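You operate a simulated robot arm through the tools that you are given. There is no shell and no other tool.

Carry out the task below with a simulated robot arm. There is one attempt and no reset: what you move stays moved.

Task
Set the air to the card's pressure and press the loose cap home.
Fine: air valve on; use the capping press; sled back in the middle; spill nothing.

Only the result counts: the job must be done as asked and must still hold three seconds after the hand-in. Knocking over, shifting, dropping, spilling or breaking anything else fails it. A push-on lid holds only when it is set on centred and level and pressed home; a screw cap is set on level and turned clockwise until tight.

Robot
A 7-joint arm with a fingered hand, fixed in place. Base frame: the origin is at the foot of the arm, x ahead of it, y to its left, z up. Units: m, degrees, N and s.
Its first joint turns from -115.0 to 115.0 degrees. Payload 5 kg.
Tool frame: the origin (TCP) lies between the finger pads and is the grasp point; the fingertips stand 0.032 m ahead of it; z points along the fingers, y is the line along which they close. The gripper opens to 0.16 m. The gripper's body begins 0.089 m behind the TCP. The gripper is a hand of 4 fingers: y runs from the thumb to the fingers, the wrist lies at [0, 0, -0.267] in the tool frame, and closing takes about 1.5 s.
Orientation is that of the tool frame in the base frame, as [roll, pitch, yaw] about the fixed x, y, z axes, in that order (R = Rz(yaw) Ry(pitch) Rx(roll)). With the fingers straight down and closing along the base's y, the tool's x points along the base's -x, its y along +y and its z along -z.

Tools
- The arm moves only by the tool apply_moves. Its arguments are lists of equal length, an entry for each row: "offset": the shift along the tool's x, y, z in units of 100 mm (1.0 is 100 mm), a list of three; "rot": the turn, a rotation vector about the tool's x, y, z in units of 180 degrees (1.0 is 180 degrees), a list of three. In form: {"offset": [[x, y, z], ...], "rot": [[rx, ry, rz], ...]}. A call has 1 to 20 rows; each row is the pose to reach, as a shift and turn from the pose commanded when the call began, along the tool's axes at that moment. "hand" is the finger opening in m, from 0 to 0.16, set as the call begins (left out, the last holds). A call with a number of a shift or a turn outside -1 to 1 is refused whole. Each row takes 0.2 s and may step no farther than 0.05 m and 8.6 degrees from the row before; otherwise, or with a gripper value out of range, the whole call is refused. A pose out of reach is approached as far as the arm can. The call stops where the force on the tool passes 80 N (or 10 N more than at its start, if that is more) or the arm is blocked; 0.2 s more then pass. The fingers move at their own pace (about 0.045 m/s each) and stop on an object; they squeeze with about 31 N. The grip force told is the motor's: it shows also when the fingers shut on nothing. Time passes only in rows, and 0.2 s behind the last, so rows that repeat a pose let the fingers close. It gives the time, the measured TCP pose, the force on the tool (base axes), the opening and the grip force at its end, in the units of the frame above (readings bear some noise), with the torque about the TCP (base axes, N m) and any sound that the robot's microphone picked up, and new pictures: "views" is both (left out), scene, wrist or none.
- Cameras (640 x 400 px; columns grow to the right, rows downward): "scene" is fixed at [0.0508, 0.6495, 1.5524]; the picture's right is [-0.77, -0.64, 0.00], its down [-0.25, 0.30, -0.92] and it looks along [0.59, -0.71, -0.39] (base axes); focal length 354 px, centre (320, 200). "wrist" rides on the gripper at [0.08, -0.004, -0.114] in the tool frame; the picture's right is [0.05, 1.00, 0.00], its down [-0.82, 0.04, -0.58] and it looks along [-0.58, 0.03, 0.82] (tool axes); focal length 265 px, centre (320, 200). There is no depth. A picture from a camera that has moved, and an enlarged one, comes with that camera's place and axes in the base frame and with its lens.
- raise_lower(by): slides the trunk up (or, below 0, down) by that many m; the arm rides with it, the base frame stays. It gives what a move gives, with no picture.
- grasp_type(shape): the hand has 4 fingers and takes this shape, open, in about a second: jaw (thumb against the fingers, like two jaws); tri (thumb and two fingers); tip (a fingertip pinch); poke (one finger out to press); point (the index stretched); flat (the hand flat); cup (the hand cupped); fist (a fist). The gripper value then closes the fingers along that shape, each until it touches; the sizes above hold for jaw. It gives what a move gives, with no picture.
- close_up(camera, box): a new picture of the part [left, top, right, bottom] of that camera's present view, enlarged. No time passes.
- close_job(): hands the job in; it is judged then, once.

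Nothing tells you positions but the pictures and the camera data. Unless the task says otherwise, let go and move clear before handing in.

The tools are called after "Request:" as a command line: name --argument value ..., lists and objects as JSON in quotes. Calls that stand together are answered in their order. apply_moves: Moves the arm, as the interface text tells. Its arguments: {"type":"object","properties":{"offset":{"type":"array"},"rot":{"type":"array"},"hand":{"type":"number"},"views":{"type":"string","enum":["both","scene","wrist","none"]}},"required":["offset","rot"]} The other tools are called the same way: raise_lower (by) slides the trunk up or down; grasp_type (shape) gives the hand a shape; close_up (camera, box) takes an enlarged picture of a part of a camera's view; close_job () hands the job in.

At the start:

```text
time: 0.0
tool_pos: [0.6834, -0.2735, 1.1938]
orientation: [-179.9, 0.0, 180.0]
ft_force: [0.5, 0.1, 0.4]
torque: [-0.01, 0.0, 0.01]
width: 0.1597
grasp_force: 0.0
shape: jaw
trunk travel left (down, up): [-0.6, 0.39]
```

scene: 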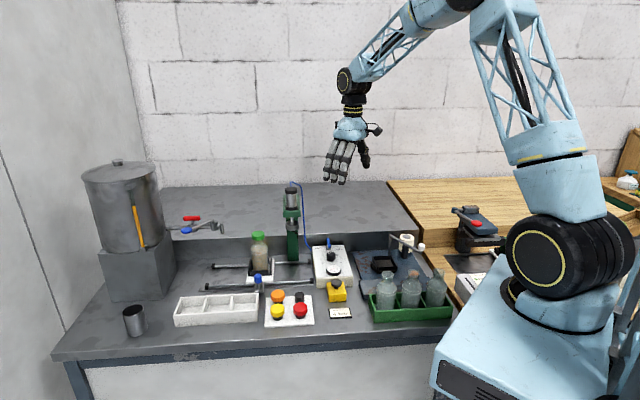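
wrist: 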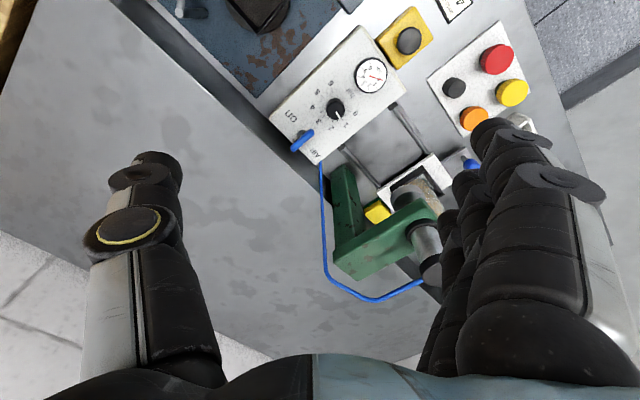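

I see a bench with a green capping press, a sled on rails carrying a bottle with a green cap, an air panel with a blue valve, a knob and a gauge, and a box of buttons. I'll look closer at each of these before moving.

Request:
close_up --camera "scene" --box '[190, 170, 370, 330]'

Request:
close_up --camera "scene" --box '[300, 230, 380, 330]'

Request:
close_up --camera "wrist" --box '[260, 0, 560, 200]'

Request:
close_up --camera "scene" --box '[320, 300, 360, 325]'

```text
2.50 times, centred on (280, 250) of scene
camera zoom: at [0.0508, 0.6495, 1.5524], right [-0.77, -0.64, 0.0], down [-0.25, 0.3, -0.92], along [0.59, -0.71, -0.39], focal length 886 px, centre (420, 75)
```

zoom: 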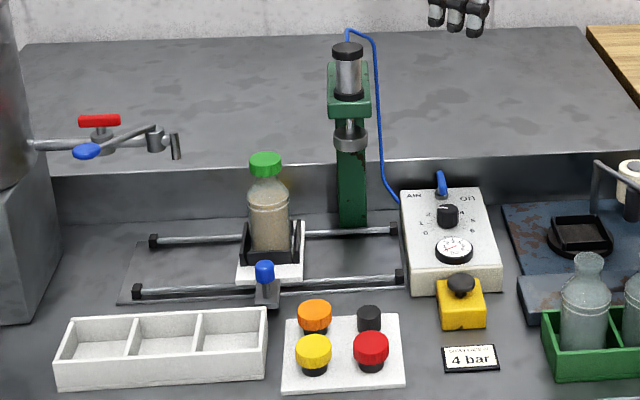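

```text
4.00 times, centred on (340, 280) of scene
camera zoom: at [0.0508, 0.6495, 1.5524], right [-0.77, -0.64, 0.0], down [-0.25, 0.3, -0.92], along [0.59, -0.71, -0.39], focal length 1418 px, centre (240, -120)
```

zoom: 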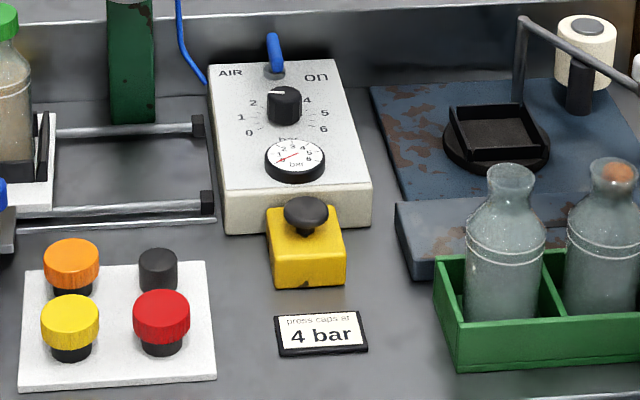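

```text
2.00 times, centred on (410, 100) of wrist
camera zoom: at [0.6043, -0.2777, 1.3086], right [-0.05, 1.0, 0.0], down [0.82, 0.04, 0.58], along [0.58, 0.03, -0.82], focal length 531 px, centre (140, 400)
```

zoom: 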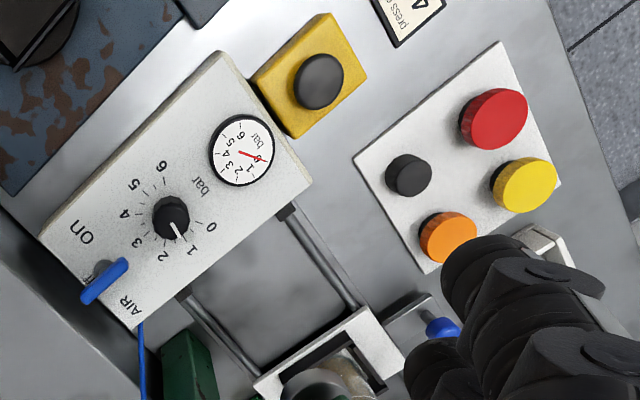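

```text
16.00 times, centred on (340, 312) of scene
camera zoom: at [0.0508, 0.6495, 1.5524], right [-0.77, -0.64, 0.0], down [-0.25, 0.3, -0.92], along [0.59, -0.71, -0.39], focal length 5671 px, centre (0, -1600)
```

zoom: 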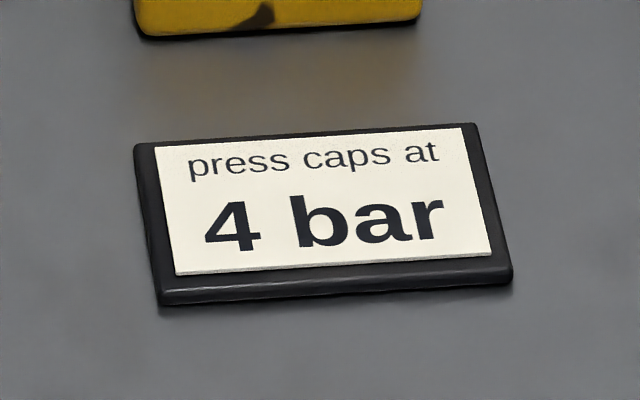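

The card says 4 bar. The sled carries the bottle with the green cap, and the press stands behind the rails to the right of it. I'll move the arm toward +y and back so the wrist camera can see the sled and panel from above.

Request:
apply_moves --offset '[[0.27, 0.33, 0], [0.54, 0.66, 0], [0.8, 1.0, 0]]' --rot '[[0, 0, 0], [0, 0, 0], [0, 0, 0]]' --views "none"

Request:
apply_moves --offset '[[0, 0.33, 0], [0, 0.66, 0], [0, 1.0, 0]]' --rot '[[0, 0, 0], [0, 0, 0], [0, 0, 0]]' --views "both"

```text
time: 0.8
tool_pos: [0.6018, -0.1733, 1.1953]
orientation: [-179.9, 0.1, 179.9]
ft_force: [0.0, -0.2, 0.4]
torque: [-0.03, -0.01, 0.0]
width: 0.1597
grasp_force: 0.1
shape: jaw
trunk travel left (down, up): [-0.6, 0.39]
```

```text
time: 1.6
tool_pos: [0.6021, -0.0735, 1.1946]
orientation: [179.9, 0.0, 179.9]
ft_force: [0.6, -0.3, 0.0]
torque: [-0.02, 0.0, -0.04]
width: 0.1598
grasp_force: 0.0
shape: jaw
trunk travel left (down, up): [-0.6, 0.39]
camera wrist: at [0.5234, -0.077, 1.3087], right [-0.05, 1.0, 0.0], down [0.82, 0.04, 0.58], along [0.58, 0.03, -0.82], focal length 265 px, centre (320, 200)
```

scene: 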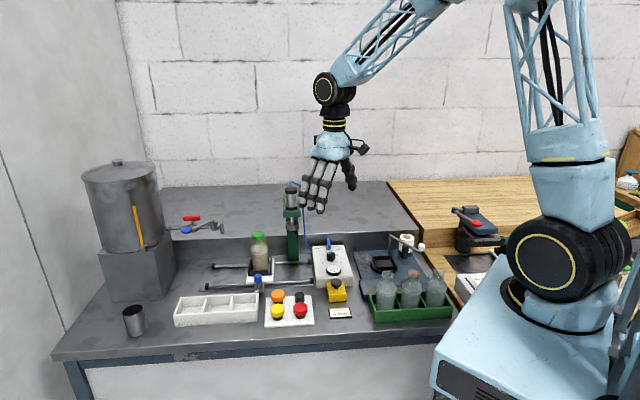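
wrist: 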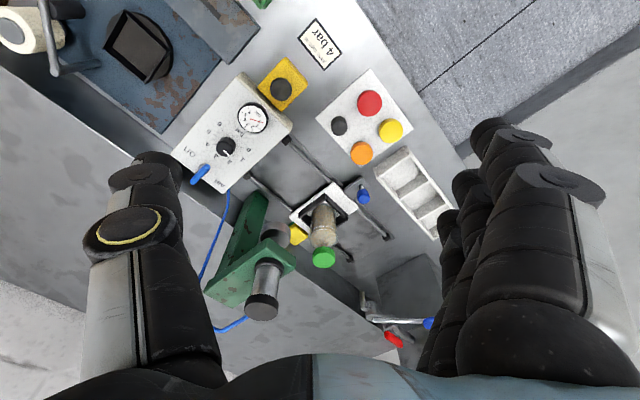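

Request:
close_up --camera "wrist" --box '[150, 50, 310, 210]'

Request:
close_up --camera "wrist" --box '[200, 140, 440, 330]'

Request:
close_up --camera "scene" --box '[195, 220, 325, 300]'

Request:
close_up --camera "scene" --box '[310, 230, 360, 285]'

```text
2.50 times, centred on (230, 130) of wrist
camera zoom: at [0.5234, -0.077, 1.3087], right [-0.05, 1.0, 0.0], down [0.82, 0.04, 0.58], along [0.58, 0.03, -0.82], focal length 664 px, centre (545, 375)
```

zoom: 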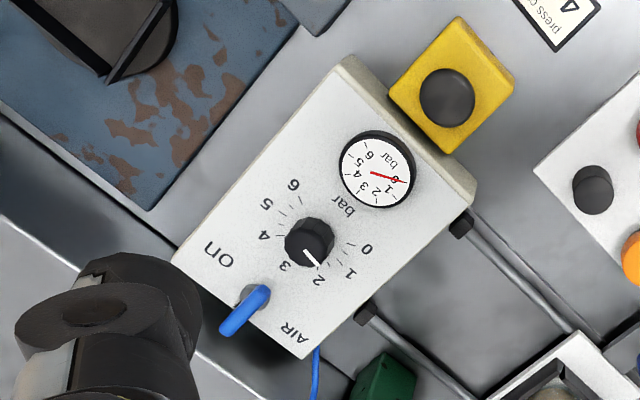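

```text
2.11 times, centred on (320, 235) of wrist
camera zoom: at [0.5234, -0.077, 1.3087], right [-0.05, 1.0, 0.0], down [0.82, 0.04, 0.58], along [0.58, 0.03, -0.82], focal length 559 px, centre (320, 126)
```

zoom: 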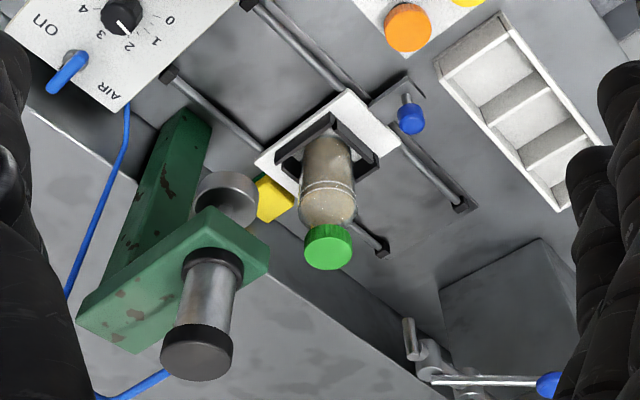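

```text
4.92 times, centred on (260, 260) of scene
camera zoom: at [0.0508, 0.6495, 1.5524], right [-0.77, -0.64, 0.0], down [-0.25, 0.3, -0.92], along [0.59, -0.71, -0.39], focal length 1745 px, centre (615, -95)
```

zoom: 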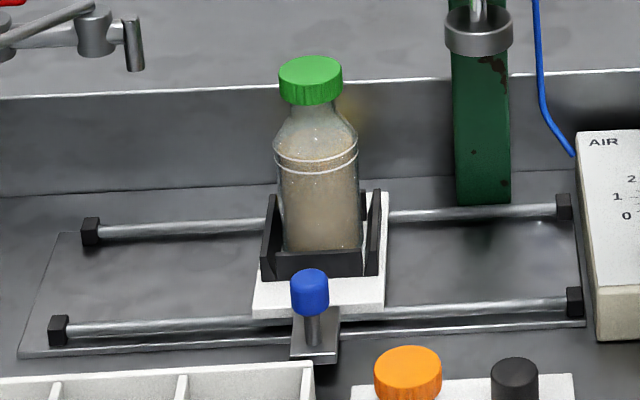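

```text
7.27 times, centred on (335, 258) of scene
camera zoom: at [0.0508, 0.6495, 1.5524], right [-0.77, -0.64, 0.0], down [-0.25, 0.3, -0.92], along [0.59, -0.71, -0.39], focal length 2578 px, centre (211, -218)
```

zoom: 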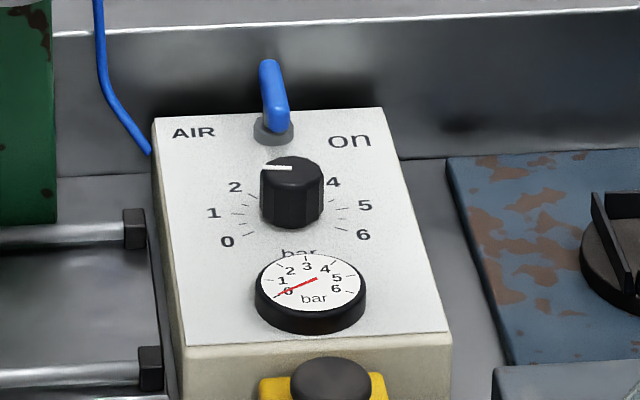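

The bench runs at about 45° to the base, and the regulator seems to sit a little above 1. The blue lever points to the back, with the "on" mark to its right. I'll turn the tool 45° to face the bench squarely and go lower for a closer look at the panel.

Request:
apply_moves --offset '[[-0.01, -0.09, 0.17], [-0.02, -0.18, 0.33], [-0.03, -0.28, 0.5], [-0.04, -0.37, 0.67], [-0.05, -0.46, 0.83], [-0.06, -0.55, 1.0]]' --rot '[[0, 0, 0.0417], [0, 0, 0.0833], [0, 0, 0.125], [0, 0, 0.1667], [0, 0, 0.2083], [0, 0, 0.25]]' --views "wrist"

```text
time: 3.0
tool_pos: [0.6092, -0.1285, 1.094]
orientation: [-179.9, -0.1, 134.8]
ft_force: [-0.8, 0.1, -0.4]
torque: [-0.03, 0.04, 0.0]
width: 0.1599
grasp_force: 0.0
shape: jaw
trunk travel left (down, up): [-0.6, 0.39]
camera wrist: at [0.5513, -0.0747, 1.2079], right [0.67, 0.74, 0.0], down [0.6, -0.55, 0.58], along [0.43, -0.39, -0.82], focal length 265 px, centre (320, 200)
```

wrist: 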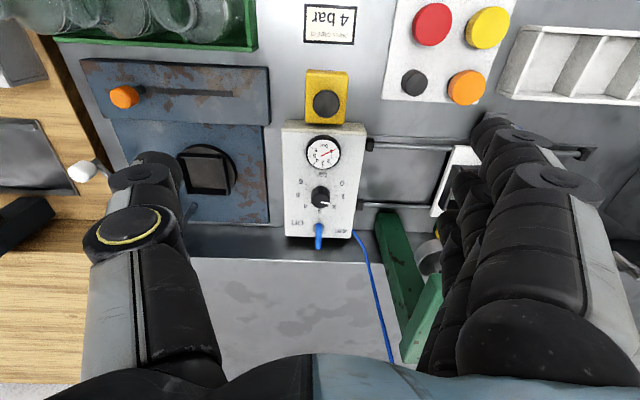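

Request:
close_up --camera "wrist" --box '[270, 110, 390, 260]'

Request:
close_up --camera "wrist" --box '[290, 170, 360, 250]'

```text
2.67 times, centred on (330, 185) of wrist
camera zoom: at [0.5513, -0.0747, 1.2079], right [0.67, 0.74, 0.0], down [0.6, -0.55, 0.58], along [0.43, -0.39, -0.82], focal length 708 px, centre (293, 240)
```

zoom: 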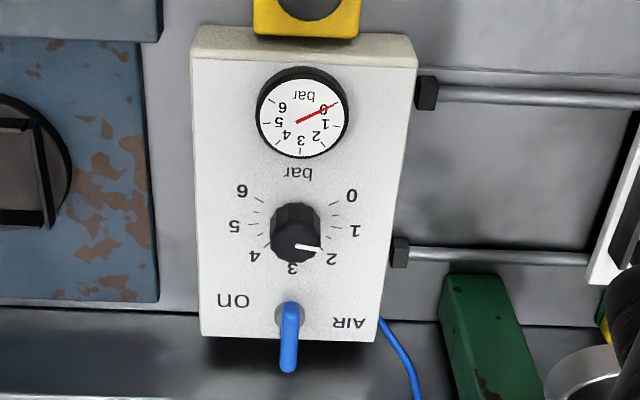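

```text
5.00 times, centred on (325, 210) of wrist
camera zoom: at [0.5513, -0.0747, 1.2079], right [0.67, 0.74, 0.0], down [0.6, -0.55, 0.58], along [0.43, -0.39, -0.82], focal length 1327 px, centre (295, 150)
```

zoom: 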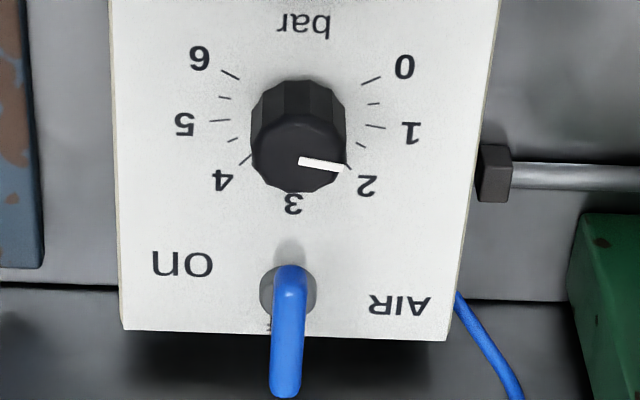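

The panel top is about z = 0.83. The knob is at about (0.737, -0.242) pointing at 1 bar, and the valve lever is at about (0.79, -0.30). I'll partly close the hand and go closer to look at the lever.

Request:
apply_moves --offset '[[-0.33, 0.03, 0], [-0.66, 0.06, 0], [-1.0, 0.1, 0]]' --rot '[[0, 0, 0], [0, 0, 0], [0, 0, 0]]' --hand 0.1 --views "none"

Request:
apply_moves --offset '[[-0.2, 0, 0.3], [-0.4, 0, 0.6], [-0.6, 0, 0.9], [-0.75, 0, 1.0]]' --rot '[[0, 0, 0], [0, 0, 0], [0, 0, 0], [0, 0, 0]]' --views "both"

```text
time: 3.8
tool_pos: [0.6882, -0.1922, 1.0952]
orientation: [180.0, -0.1, 134.9]
ft_force: [0.5, 0.1, -0.1]
torque: [0.01, 0.05, 0.0]
width: 0.1007
grasp_force: 0.0
shape: jaw
trunk travel left (down, up): [-0.6, 0.39]
```

```text
time: 4.8
tool_pos: [0.7399, -0.2457, 0.9931]
orientation: [-180.0, 0.0, 135.0]
ft_force: [0.5, 0.0, 0.4]
torque: [-0.02, 0.05, 0.01]
width: 0.1005
grasp_force: 0.1
shape: jaw
trunk travel left (down, up): [-0.6, 0.39]
camera wrist: at [0.682, -0.1914, 1.1081], right [0.67, 0.74, 0.0], down [0.61, -0.55, 0.58], along [0.43, -0.39, -0.82], focal length 265 px, centre (320, 200)
```

scene: 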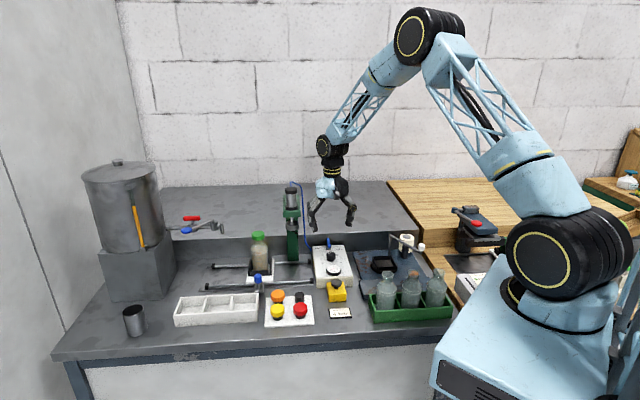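
wrist: 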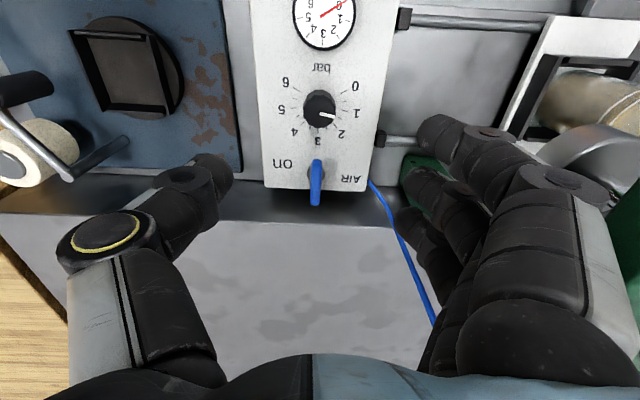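

Request:
close_up --camera "wrist" --box '[255, 70, 395, 220]'

Request:
close_up --camera "scene" --box '[270, 170, 370, 290]'

Request:
close_up --camera "scene" --box '[315, 230, 345, 255]'

```text
2.67 times, centred on (325, 145) of wrist
camera zoom: at [0.682, -0.1914, 1.1081], right [0.67, 0.74, 0.0], down [0.61, -0.55, 0.58], along [0.43, -0.39, -0.82], focal length 708 px, centre (307, 347)
```

zoom: 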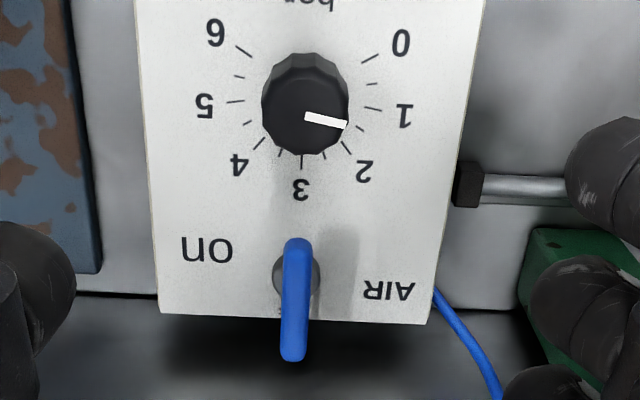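

```text
3.33 times, centred on (320, 230) of scene
camera zoom: at [0.0508, 0.6495, 1.5524], right [-0.77, -0.64, 0.0], down [-0.25, 0.3, -0.92], along [0.59, -0.71, -0.39], focal length 1181 px, centre (320, 100)
```

zoom: 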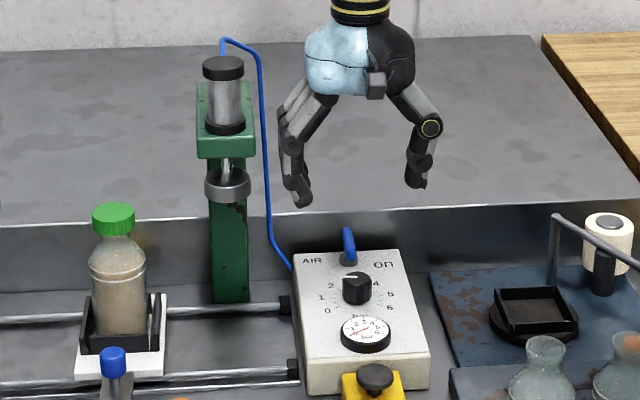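

```text
16.00 times, centred on (330, 242) of scene
camera zoom: at [0.0508, 0.6495, 1.5524], right [-0.77, -0.64, 0.0], down [-0.25, 0.3, -0.92], along [0.59, -0.71, -0.39], focal length 5671 px, centre (160, -480)
```

zoom: 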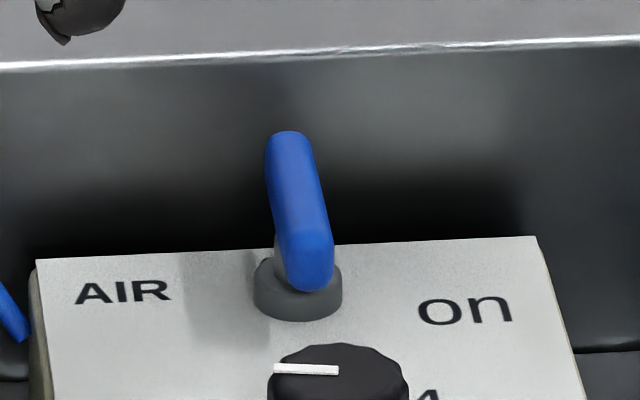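

The valve is a blue bar on a short post pointing backward, and it should turn clockwise to point right at "on". I'll back off to a clear spot and check what the "poke" hand shape looks like.

Request:
apply_moves --offset '[[0.3, 0, -0.35], [0.6, 0, -0.7], [0.9, 0, -1.0]]' --rot '[[0, 0, 0], [0, 0, 0], [0, 0, 0]]' --views "none"

Request:
grasp_type --shape "poke"

Request:
apply_moves --offset '[[0, 0, 0]]' --rot '[[0, 0, 0]]' --views "both"

```text
time: 5.6
tool_pos: [0.6766, -0.1812, 1.0957]
orientation: [180.0, 0.0, 135.1]
ft_force: [-0.2, 0.1, -0.2]
torque: [-0.01, -0.02, 0.02]
width: 0.1009
grasp_force: 0.0
shape: jaw
trunk travel left (down, up): [-0.6, 0.39]
```

```text
time: 6.5
tool_pos: [0.6769, -0.1821, 1.0947]
orientation: [-180.0, 0.0, 135.0]
ft_force: [-0.4, 0.1, -0.3]
torque: [-0.02, -0.01, 0.0]
width: 0.0
grasp_force: 0.1
shape: poke
trunk travel left (down, up): [-0.6, 0.39]
```

```text
time: 6.9
tool_pos: [0.6768, -0.1812, 1.0934]
orientation: [180.0, -0.1, 135.0]
ft_force: [0.3, -0.5, -0.3]
torque: [-0.01, -0.01, 0.01]
width: 0.0
grasp_force: 0.1
shape: poke
trunk travel left (down, up): [-0.6, 0.39]
camera wrist: at [0.6183, -0.1278, 1.2083], right [0.67, 0.74, 0.0], down [0.61, -0.55, 0.58], along [0.43, -0.39, -0.82], focal length 265 px, centre (320, 200)
```

scene: 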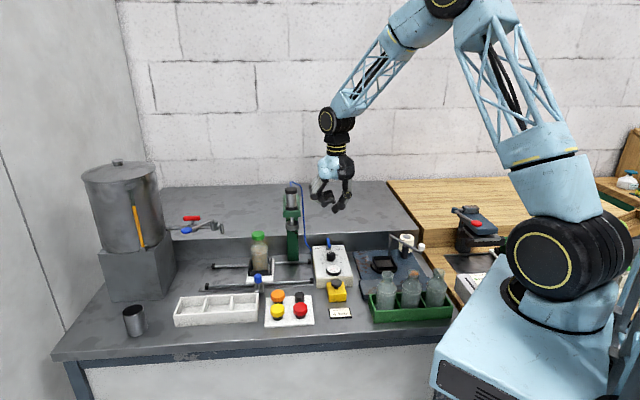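
wrist: 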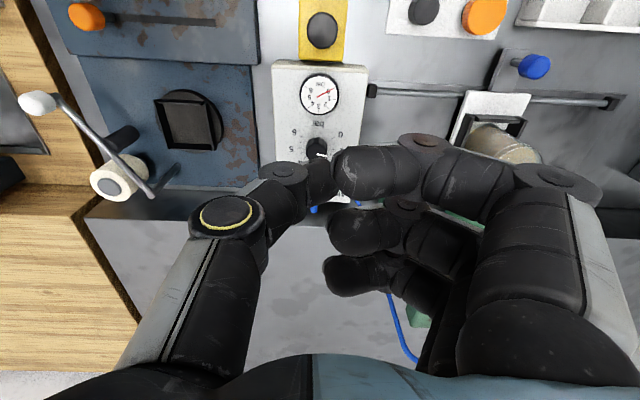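

Request:
close_up --camera "scene" --box '[300, 140, 370, 220]'

Request:
grasp_type --shape "point"

Request:
apply_moves --offset '[[0, 0, 0]]' --rot '[[0, 0, 0]]' --views "wrist"

Request:
close_up --camera "scene" --box '[300, 140, 370, 220]'

```text
5.00 times, centred on (335, 180) of scene
camera zoom: at [0.0508, 0.6495, 1.5524], right [-0.77, -0.64, 0.0], down [-0.25, 0.3, -0.92], along [0.59, -0.71, -0.39], focal length 1772 px, centre (245, 300)
```

zoom: 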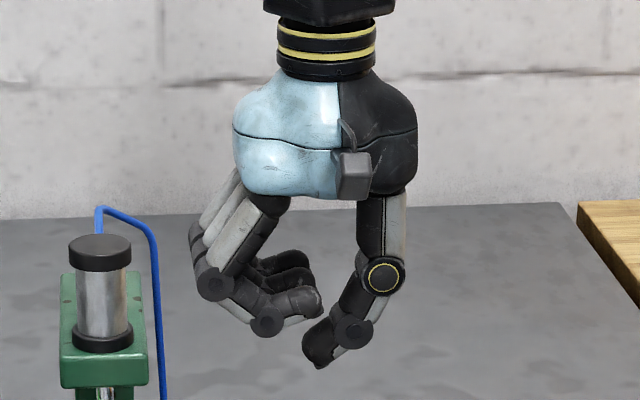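

```text
time: 7.8
tool_pos: [0.6776, -0.1816, 1.0948]
orientation: [180.0, 0.0, 135.0]
ft_force: [-0.2, 0.9, -0.4]
torque: [-0.01, -0.01, 0.02]
width: 0.1523
grasp_force: 0.1
shape: point
trunk travel left (down, up): [-0.6, 0.39]
```

```text
time: 8.2
tool_pos: [0.6771, -0.1826, 1.0944]
orientation: [-180.0, 0.0, 135.0]
ft_force: [-0.4, -0.5, 0.8]
torque: [-0.01, 0.03, -0.02]
width: 0.1521
grasp_force: 0.1
shape: point
trunk travel left (down, up): [-0.6, 0.39]
camera wrist: at [0.6183, -0.1278, 1.2083], right [0.67, 0.74, 0.0], down [0.61, -0.55, 0.58], along [0.43, -0.39, -0.82], focal length 265 px, centre (320, 200)
```

wrist: 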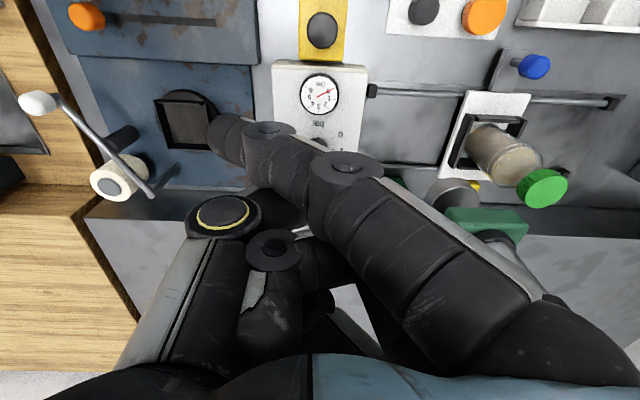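

```text
5.00 times, centred on (335, 180) of scene
camera zoom: at [0.0508, 0.6495, 1.5524], right [-0.77, -0.64, 0.0], down [-0.25, 0.3, -0.92], along [0.59, -0.71, -0.39], focal length 1772 px, centre (245, 300)
```

zoom: 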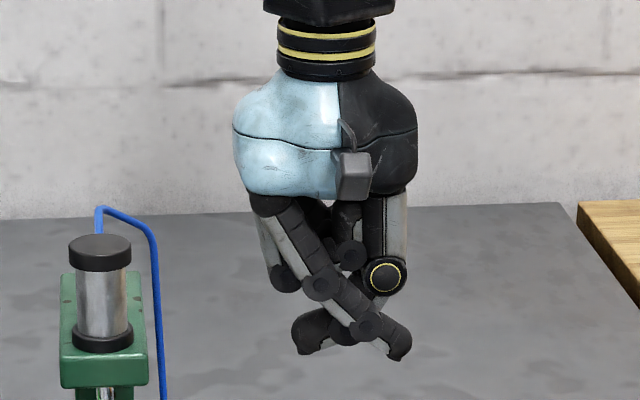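

Request:
grasp_type --shape "tip"

Request:
apply_moves --offset '[[0, 0, 0]]' --rot '[[0, 0, 0]]' --views "wrist"

Request:
close_up --camera "scene" --box '[300, 140, 370, 220]'

```text
time: 9.1
tool_pos: [0.6773, -0.1815, 1.0938]
orientation: [-179.9, 0.0, 134.9]
ft_force: [-0.5, -0.1, 0.1]
torque: [0.0, -0.01, -0.01]
width: 0.1599
grasp_force: 0.0
shape: tip
trunk travel left (down, up): [-0.6, 0.39]
```

```text
time: 9.5
tool_pos: [0.6775, -0.1835, 1.0934]
orientation: [179.9, 0.0, 135.0]
ft_force: [-0.7, 0.0, 0.1]
torque: [-0.01, 0.0, -0.01]
width: 0.1599
grasp_force: 0.0
shape: tip
trunk travel left (down, up): [-0.6, 0.39]
camera wrist: at [0.6183, -0.1278, 1.2083], right [0.67, 0.74, 0.0], down [0.61, -0.55, 0.58], along [0.43, -0.39, -0.82], focal length 265 px, centre (320, 200)
```

wrist: 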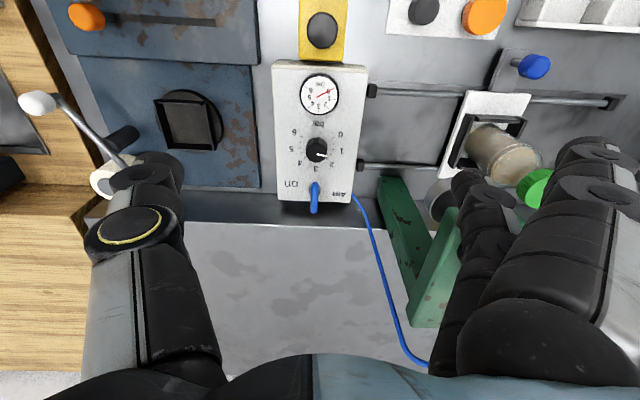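

```text
5.00 times, centred on (335, 180) of scene
camera zoom: at [0.0508, 0.6495, 1.5524], right [-0.77, -0.64, 0.0], down [-0.25, 0.3, -0.92], along [0.59, -0.71, -0.39], focal length 1772 px, centre (245, 300)
```

zoom: 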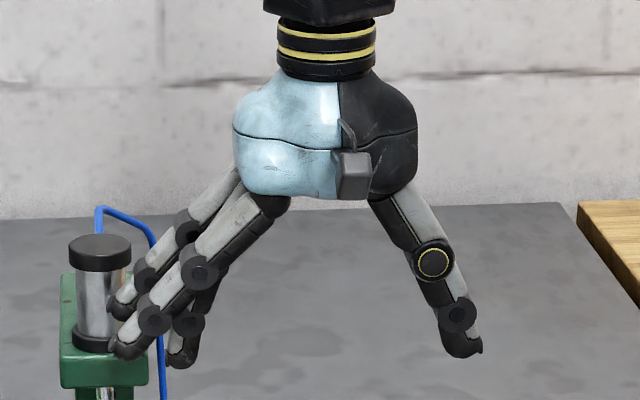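

Request:
apply_moves --offset '[[0, 0, 0], [0, 0, 0], [0, 0, 0], [0, 0, 0], [0, 0, 0], [0, 0, 0], [0, 0, 0], [0, 0, 0]]' --rot '[[0, 0, 0], [0, 0, 0], [0, 0, 0], [0, 0, 0], [0, 0, 0], [0, 0, 0], [0, 0, 0], [0, 0, 0]]' --hand 0.045 --views "wrist"

Request:
close_up --camera "scene" --box '[300, 140, 370, 220]'

```text
time: 11.3
tool_pos: [0.6775, -0.1808, 1.095]
orientation: [179.9, 0.1, 135.0]
ft_force: [0.7, 0.6, -0.1]
torque: [0.01, 0.02, -0.03]
width: 0.0454
grasp_force: 0.1
shape: tip
trunk travel left (down, up): [-0.6, 0.39]
camera wrist: at [0.6183, -0.1278, 1.2083], right [0.67, 0.74, 0.0], down [0.61, -0.55, 0.58], along [0.43, -0.39, -0.82], focal length 265 px, centre (320, 200)
```

wrist: 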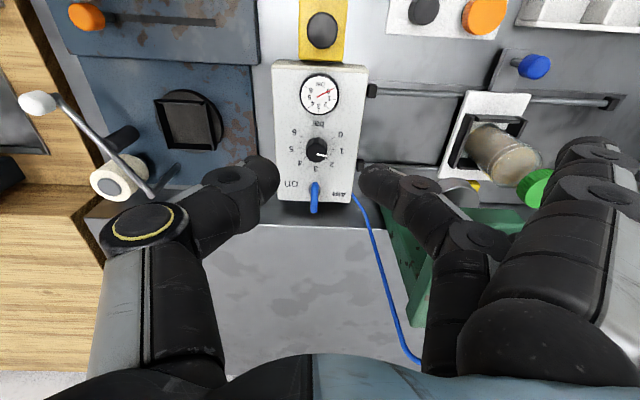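

```text
5.00 times, centred on (335, 180) of scene
camera zoom: at [0.0508, 0.6495, 1.5524], right [-0.77, -0.64, 0.0], down [-0.25, 0.3, -0.92], along [0.59, -0.71, -0.39], focal length 1772 px, centre (245, 300)
```

zoom: 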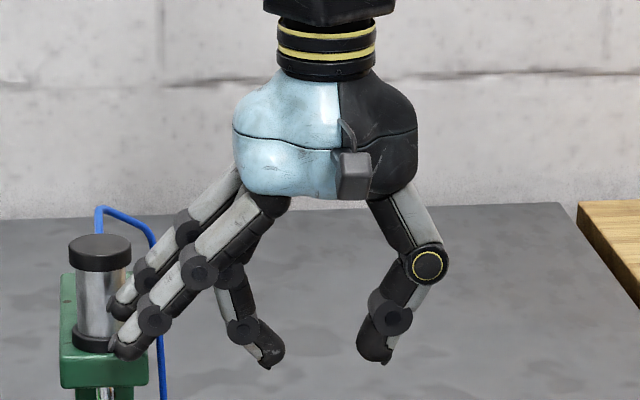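

Request:
grasp_type --shape "tri"

Request:
apply_moves --offset '[[0, 0, 0], [0, 0, 0], [0, 0, 0], [0, 0, 0], [0, 0, 0], [0, 0, 0], [0, 0, 0], [0, 0, 0]]' --rot '[[0, 0, 0], [0, 0, 0], [0, 0, 0], [0, 0, 0], [0, 0, 0], [0, 0, 0], [0, 0, 0], [0, 0, 0]]' --hand 0.045 --views "wrist"

Request:
close_up --camera "scene" --box '[300, 140, 370, 220]'

```text
time: 12.2
tool_pos: [0.6757, -0.1815, 1.0937]
orientation: [-179.9, 0.0, 135.0]
ft_force: [-0.3, -0.8, 0.5]
torque: [0.03, -0.01, 0.01]
width: 0.1597
grasp_force: 0.1
shape: tri
trunk travel left (down, up): [-0.6, 0.39]
```

```text
time: 14.0
tool_pos: [0.6771, -0.1822, 1.0946]
orientation: [-180.0, 0.0, 135.1]
ft_force: [-0.6, 0.3, 1.0]
torque: [-0.01, -0.03, -0.01]
width: 0.0454
grasp_force: 0.1
shape: tri
trunk travel left (down, up): [-0.6, 0.39]
camera wrist: at [0.6183, -0.1278, 1.2083], right [0.67, 0.74, 0.0], down [0.61, -0.55, 0.58], along [0.43, -0.39, -0.82], focal length 265 px, centre (320, 200)
```

wrist: 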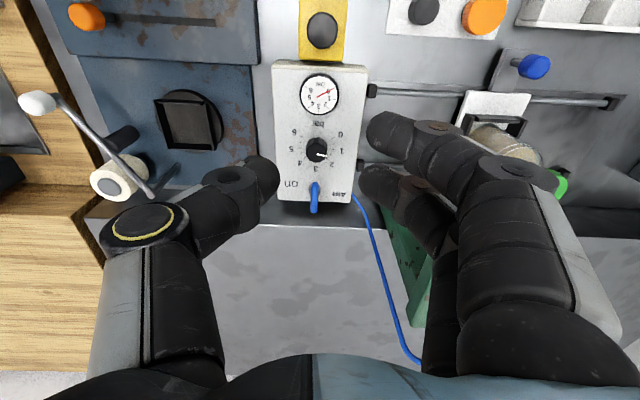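

```text
5.00 times, centred on (335, 180) of scene
camera zoom: at [0.0508, 0.6495, 1.5524], right [-0.77, -0.64, 0.0], down [-0.25, 0.3, -0.92], along [0.59, -0.71, -0.39], focal length 1772 px, centre (245, 300)
```

zoom: 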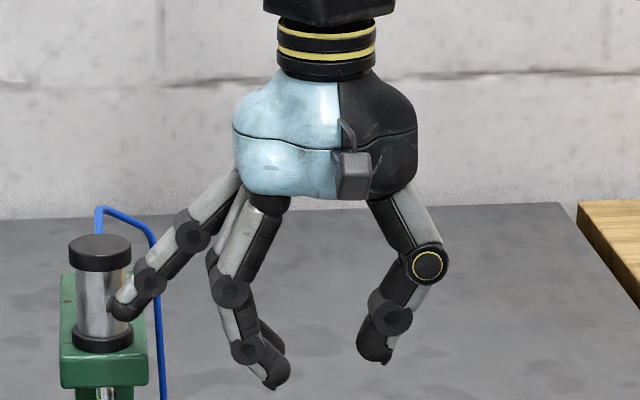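

The bar's front end lies clear between the knob and the post, so I can push it from right to left (clockwise) with the single poking thumb and stay away from the rear ledge. I'll set the poke shape and move above the bar.

Request:
grasp_type --shape "poke"

Request:
apply_moves --offset '[[-0.3, -0.05, 0.3], [-0.6, -0.1, 0.6], [-0.9, -0.18, 0.8], [-1.0, -0.25, 0.9]]' --rot '[[0, 0, 0], [0, 0, 0], [0, 0, 0], [0, 0, 0]]' --views "none"

Request:
apply_moves --offset '[[-0.2, 0, 0.3], [-0.46, 0, 0.5]]' --rot '[[0, 0, 0], [0, 0, 0]]' --views "both"

Request:
close_up --camera "scene" --box '[290, 180, 370, 270]'

```text
time: 14.9
tool_pos: [0.6782, -0.1812, 1.0951]
orientation: [-180.0, 0.0, 134.9]
ft_force: [-0.4, -0.3, 1.0]
torque: [0.03, 0.0, 0.01]
width: 0.0001
grasp_force: 0.1
shape: poke
trunk travel left (down, up): [-0.6, 0.39]
```

```text
time: 15.9
tool_pos: [0.7305, -0.2711, 1.0039]
orientation: [-180.0, 0.0, 135.1]
ft_force: [-0.3, -0.3, -0.1]
torque: [-0.03, 0.02, 0.01]
width: 0.0
grasp_force: 0.1
shape: poke
trunk travel left (down, up): [-0.6, 0.39]
```

```text
time: 16.5
tool_pos: [0.7635, -0.3041, 0.9537]
orientation: [180.0, -0.1, 135.0]
ft_force: [0.8, -0.6, -0.2]
torque: [0.02, 0.02, 0.03]
width: 0.0001
grasp_force: 0.0
shape: poke
trunk travel left (down, up): [-0.6, 0.39]
camera wrist: at [0.7051, -0.25, 1.0681], right [0.67, 0.74, 0.0], down [0.61, -0.55, 0.58], along [0.43, -0.39, -0.82], focal length 265 px, centre (320, 200)
```

scene: 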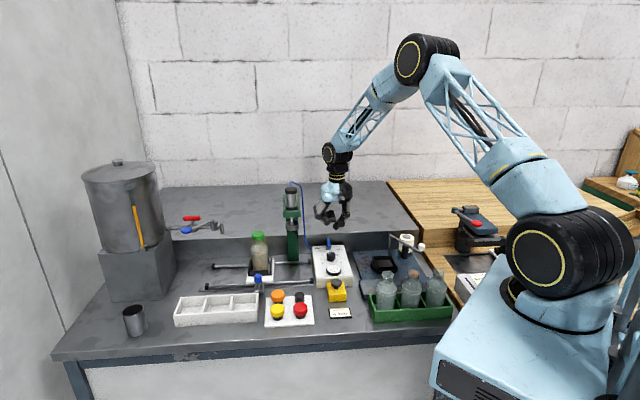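
wrist: 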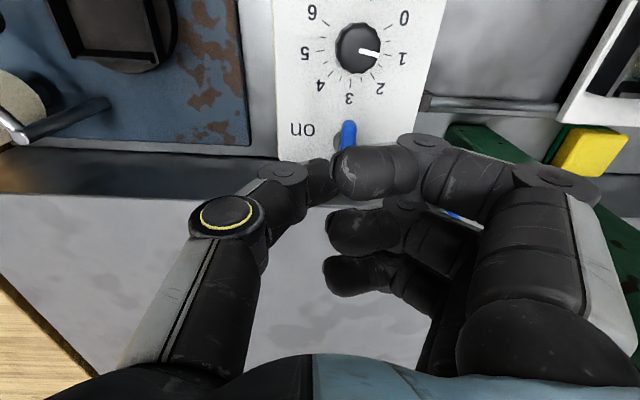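

```text
4.44 times, centred on (330, 225) of scene
camera zoom: at [0.0508, 0.6495, 1.5524], right [-0.77, -0.64, 0.0], down [-0.25, 0.3, -0.92], along [0.59, -0.71, -0.39], focal length 1575 px, centre (276, 89)
```

zoom: 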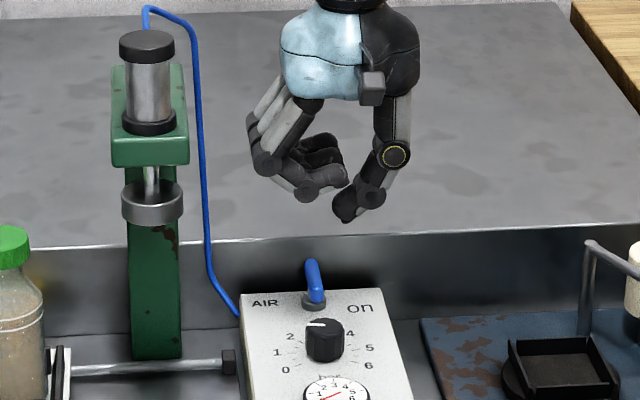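

The thumb tip is right of and above the bar's front end, as planned. I'll lower it to just above the panel surface.

Request:
apply_moves --offset '[[0.03, 0, 0.3], [0.03, 0, 0.55], [0.03, 0, 0.7], [0.03, 0, 0.82]]' --rot '[[0, 0, 0], [0, 0, 0], [0, 0, 0], [0, 0, 0]]' --views "both"

Request:
close_up --camera "scene" --box '[305, 210, 365, 270]'

Request:
close_up --camera "wrist" --box '[240, 60, 440, 210]'

```text
time: 17.5
tool_pos: [0.7598, -0.3009, 0.8716]
orientation: [180.0, 0.1, 135.0]
ft_force: [0.4, 0.1, 0.6]
torque: [0.01, 0.0, 0.04]
width: 0.0001
grasp_force: 0.0
shape: poke
trunk travel left (down, up): [-0.6, 0.39]
camera wrist: at [0.7016, -0.2465, 0.9864], right [0.67, 0.74, 0.0], down [0.61, -0.55, 0.58], along [0.43, -0.39, -0.82], focal length 265 px, centre (320, 200)
```

scene: 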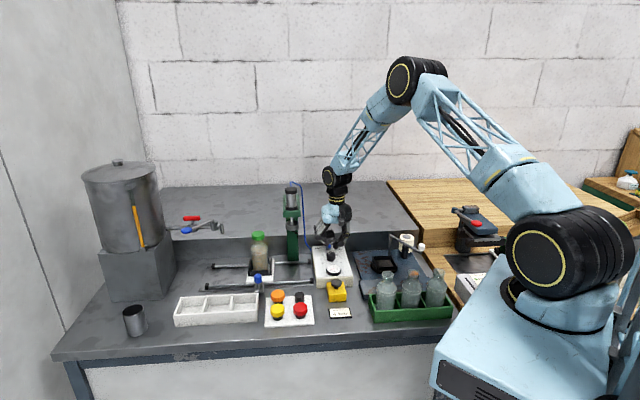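
wrist: 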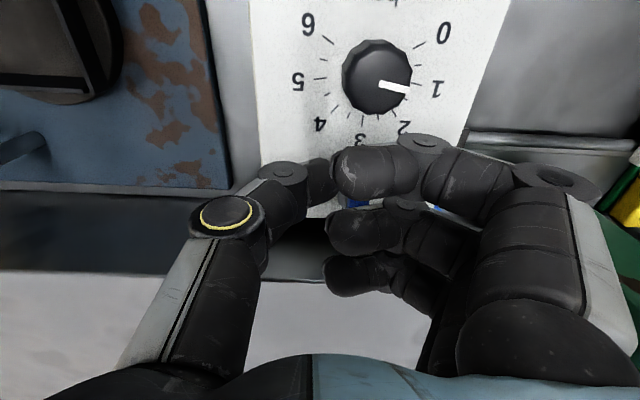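

```text
6.67 times, centred on (335, 240) of scene
camera zoom: at [0.0508, 0.6495, 1.5524], right [-0.77, -0.64, 0.0], down [-0.25, 0.3, -0.92], along [0.59, -0.71, -0.39], focal length 2363 px, centre (220, -67)
```

zoom: 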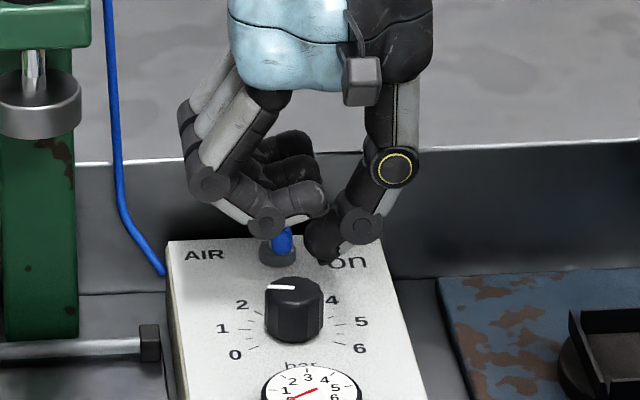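

```text
2.67 times, centred on (340, 135) of wrist
camera zoom: at [0.7016, -0.2465, 0.9864], right [0.67, 0.74, 0.0], down [0.61, -0.55, 0.58], along [0.43, -0.39, -0.82], focal length 708 px, centre (267, 373)
```

zoom: 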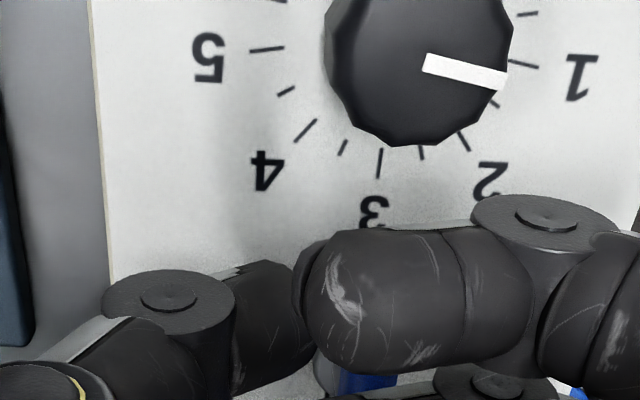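

Thumb tip is beside the bar's front end with no contact yet. I'll sweep it left along the arc to start turning the lever clockwise.

Request:
apply_moves --offset '[[0, 0, 0.02], [-0.01, 0.08, 0.02], [-0.01, 0.145, 0.02], [0.01, 0.18, 0.02], [0.027, 0.211, 0.02], [0.033, 0.26, 0.02], [0.038, 0.304, 0.02]]' --rot '[[0, 0, 0], [0, 0, 0], [0, 0, 0], [0, 0, 0], [0, 0, 0], [0, 0, 0], [0, 0, 0]]' --views "wrist"

Request:
close_up --camera "scene" --box '[305, 210, 365, 270]'

```text
time: 19.1
tool_pos: [0.7764, -0.2809, 0.8725]
orientation: [180.0, 0.2, 134.8]
ft_force: [-15.0, -38.5, 22.1]
torque: [-0.97, 0.44, 0.13]
width: 0.0
grasp_force: 0.0
shape: poke
trunk travel left (down, up): [-0.6, 0.39]
camera wrist: at [0.7185, -0.2256, 0.9863], right [0.67, 0.74, 0.0], down [0.6, -0.55, 0.58], along [0.43, -0.39, -0.81], focal length 265 px, centre (320, 200)
```

wrist: 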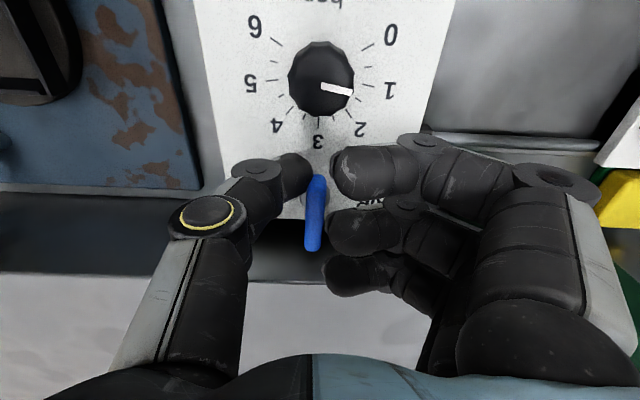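

```text
6.67 times, centred on (335, 240) of scene
camera zoom: at [0.0508, 0.6495, 1.5524], right [-0.77, -0.64, 0.0], down [-0.25, 0.3, -0.92], along [0.59, -0.71, -0.39], focal length 2363 px, centre (220, -67)
```

zoom: 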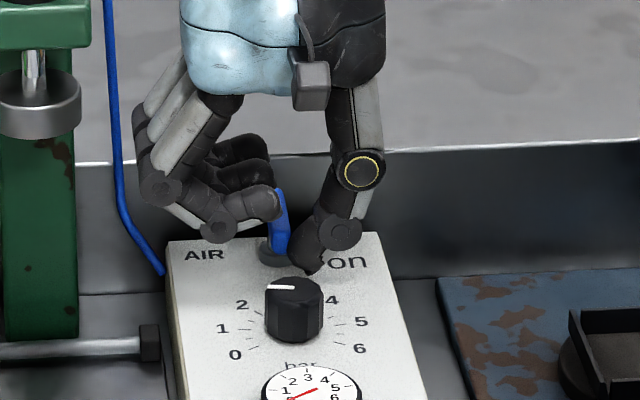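

Request:
close_up --camera "wrist" --box '[240, 130, 400, 260]'

Request:
close_up --camera "scene" --box '[315, 230, 350, 260]'

```text
3.08 times, centred on (320, 195) of wrist
camera zoom: at [0.7185, -0.2256, 0.9863], right [0.67, 0.74, 0.0], down [0.6, -0.55, 0.58], along [0.43, -0.39, -0.81], focal length 817 px, centre (320, 215)
```

zoom: 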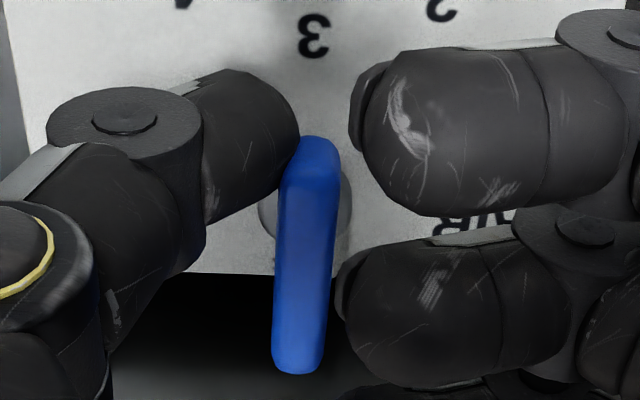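

```text
13.33 times, centred on (332, 245) of scene
camera zoom: at [0.0508, 0.6495, 1.5524], right [-0.77, -0.64, 0.0], down [-0.25, 0.3, -0.92], along [0.59, -0.71, -0.39], focal length 4726 px, centre (153, -400)
```

zoom: 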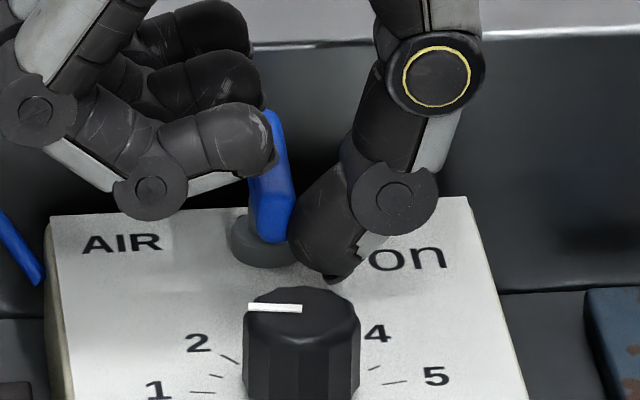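

The bar has turned only a few degrees clockwise under about 40 N, and the thumb is flexing. I'll hold that push for a second to see whether it keeps creeping.

Request:
apply_moves --offset '[[0, 0, 0], [0, 0, 0], [0, 0, 0], [0, 0, 0], [0, 0, 0]]' --rot '[[0, 0, 0], [0, 0, 0], [0, 0, 0], [0, 0, 0], [0, 0, 0]]' --views "wrist"

Request:
close_up --camera "wrist" --box '[240, 130, 400, 260]'

```text
time: 20.3
tool_pos: [0.7769, -0.2771, 0.8698]
orientation: [-179.9, 0.0, 135.0]
ft_force: [-20.7, -32.6, 15.5]
torque: [-0.87, 0.58, 0.05]
width: 0.0002
grasp_force: 0.0
shape: poke
trunk travel left (down, up): [-0.6, 0.39]
camera wrist: at [0.7178, -0.2242, 0.9849], right [0.67, 0.74, 0.0], down [0.61, -0.55, 0.58], along [0.43, -0.39, -0.82], focal length 265 px, centre (320, 200)
```

wrist: 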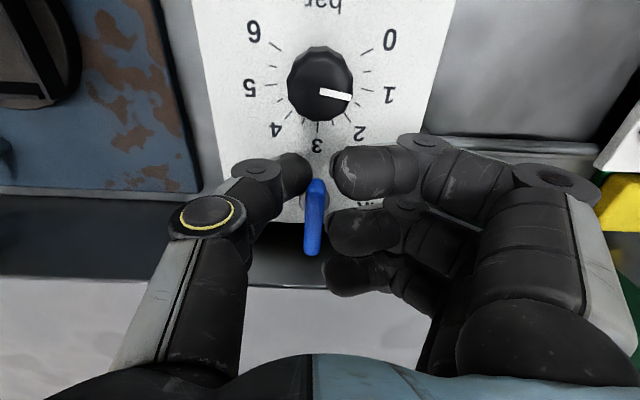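

```text
3.08 times, centred on (320, 195) of wrist
camera zoom: at [0.7178, -0.2242, 0.9849], right [0.67, 0.74, 0.0], down [0.61, -0.55, 0.58], along [0.43, -0.39, -0.82], focal length 817 px, centre (320, 215)
```

zoom: 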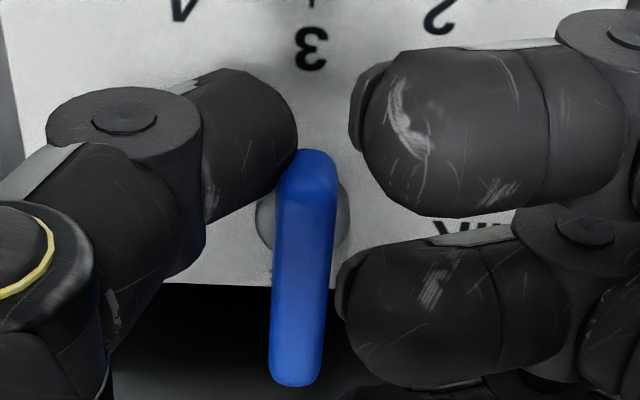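

The near-end push is weak because the thumb yields in its bending direction. I'll back off, rise, and turn the tool -90° so I can push with the thumb's rigid side and rotate the tool along with the lever.

Request:
apply_moves --offset '[[0, -0.15, 0], [0, -0.35, -0.05], [0, -0.35, -0.45], [0, -0.35, -0.8]]' --rot '[[0, 0, 0], [0, 0, 0], [0, 0, 0], [0, 0, 0]]' --views "none"

Request:
apply_moves --offset '[[-0.01, 0.01, 0], [-0.02, 0.02, 0], [-0.03, 0.03, 0], [-0.04, 0.04, 0], [-0.05, 0.05, 0], [-0.06, 0.06, 0], [-0.07, 0.07, 0], [-0.08, 0.08, 0], [-0.085, 0.085, 0], [-0.09, 0.09, 0], [-0.09, 0.1, 0]]' --rot '[[0, 0, -0.0455], [0, 0, -0.091], [0, 0, -0.1364], [0, 0, -0.1818], [0, 0, -0.2273], [0, 0, -0.2727], [0, 0, -0.3182], [0, 0, -0.3636], [0, 0, -0.4091], [0, 0, -0.4545], [0, 0, -0.5]]' --views "both"

Request:
close_up --camera "scene" --box '[295, 190, 375, 270]'

```text
time: 21.3
tool_pos: [0.7552, -0.2996, 0.9508]
orientation: [179.9, 0.0, 134.9]
ft_force: [-1.4, 0.3, -0.2]
torque: [0.0, -0.07, -0.04]
width: 0.0001
grasp_force: 0.0
shape: poke
trunk travel left (down, up): [-0.6, 0.39]
```

```text
time: 23.7
tool_pos: [0.7689, -0.3002, 0.9495]
orientation: [-180.0, 0.1, -134.8]
ft_force: [0.1, 0.6, -0.5]
torque: [-0.01, 0.03, 0.02]
width: 0.0
grasp_force: 0.0
shape: poke
trunk travel left (down, up): [-0.6, 0.39]
camera wrist: at [0.7149, -0.3609, 1.0643], right [-0.74, 0.67, 0.0], down [0.55, 0.61, 0.58], along [0.39, 0.43, -0.82], focal length 265 px, centre (320, 200)
```

scene: 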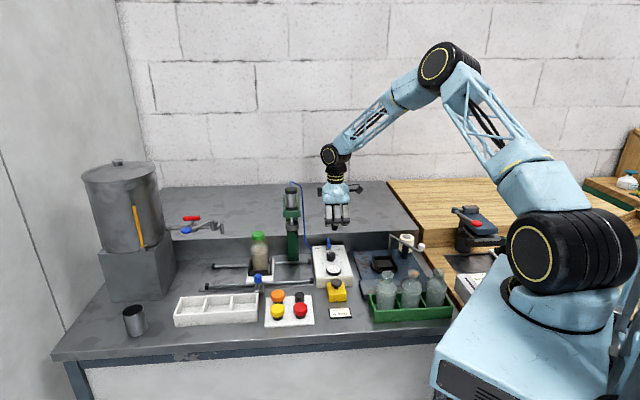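
wrist: 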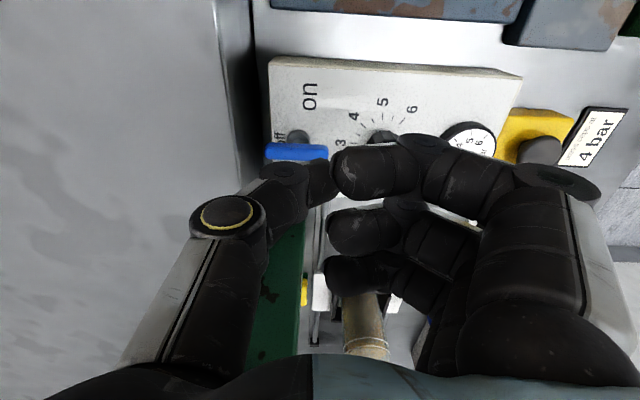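

```text
5.00 times, centred on (335, 230) of scene
camera zoom: at [0.0508, 0.6495, 1.5524], right [-0.77, -0.64, 0.0], down [-0.25, 0.3, -0.92], along [0.59, -0.71, -0.39], focal length 1772 px, centre (245, 50)
```

zoom: 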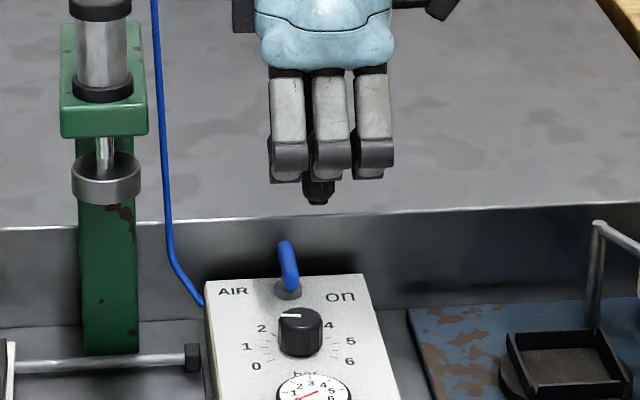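

Request:
close_up --camera "wrist" --box '[250, 60, 400, 180]'

```text
3.33 times, centred on (325, 120) of wrist
camera zoom: at [0.7149, -0.3609, 1.0643], right [-0.74, 0.67, 0.0], down [0.55, 0.61, 0.58], along [0.39, 0.43, -0.82], focal length 885 px, centre (303, 467)
```

zoom: 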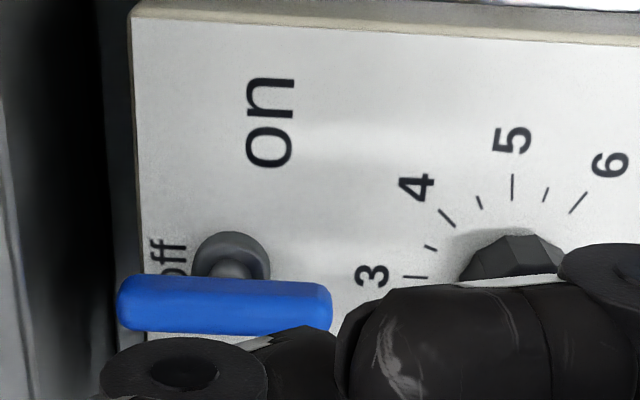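

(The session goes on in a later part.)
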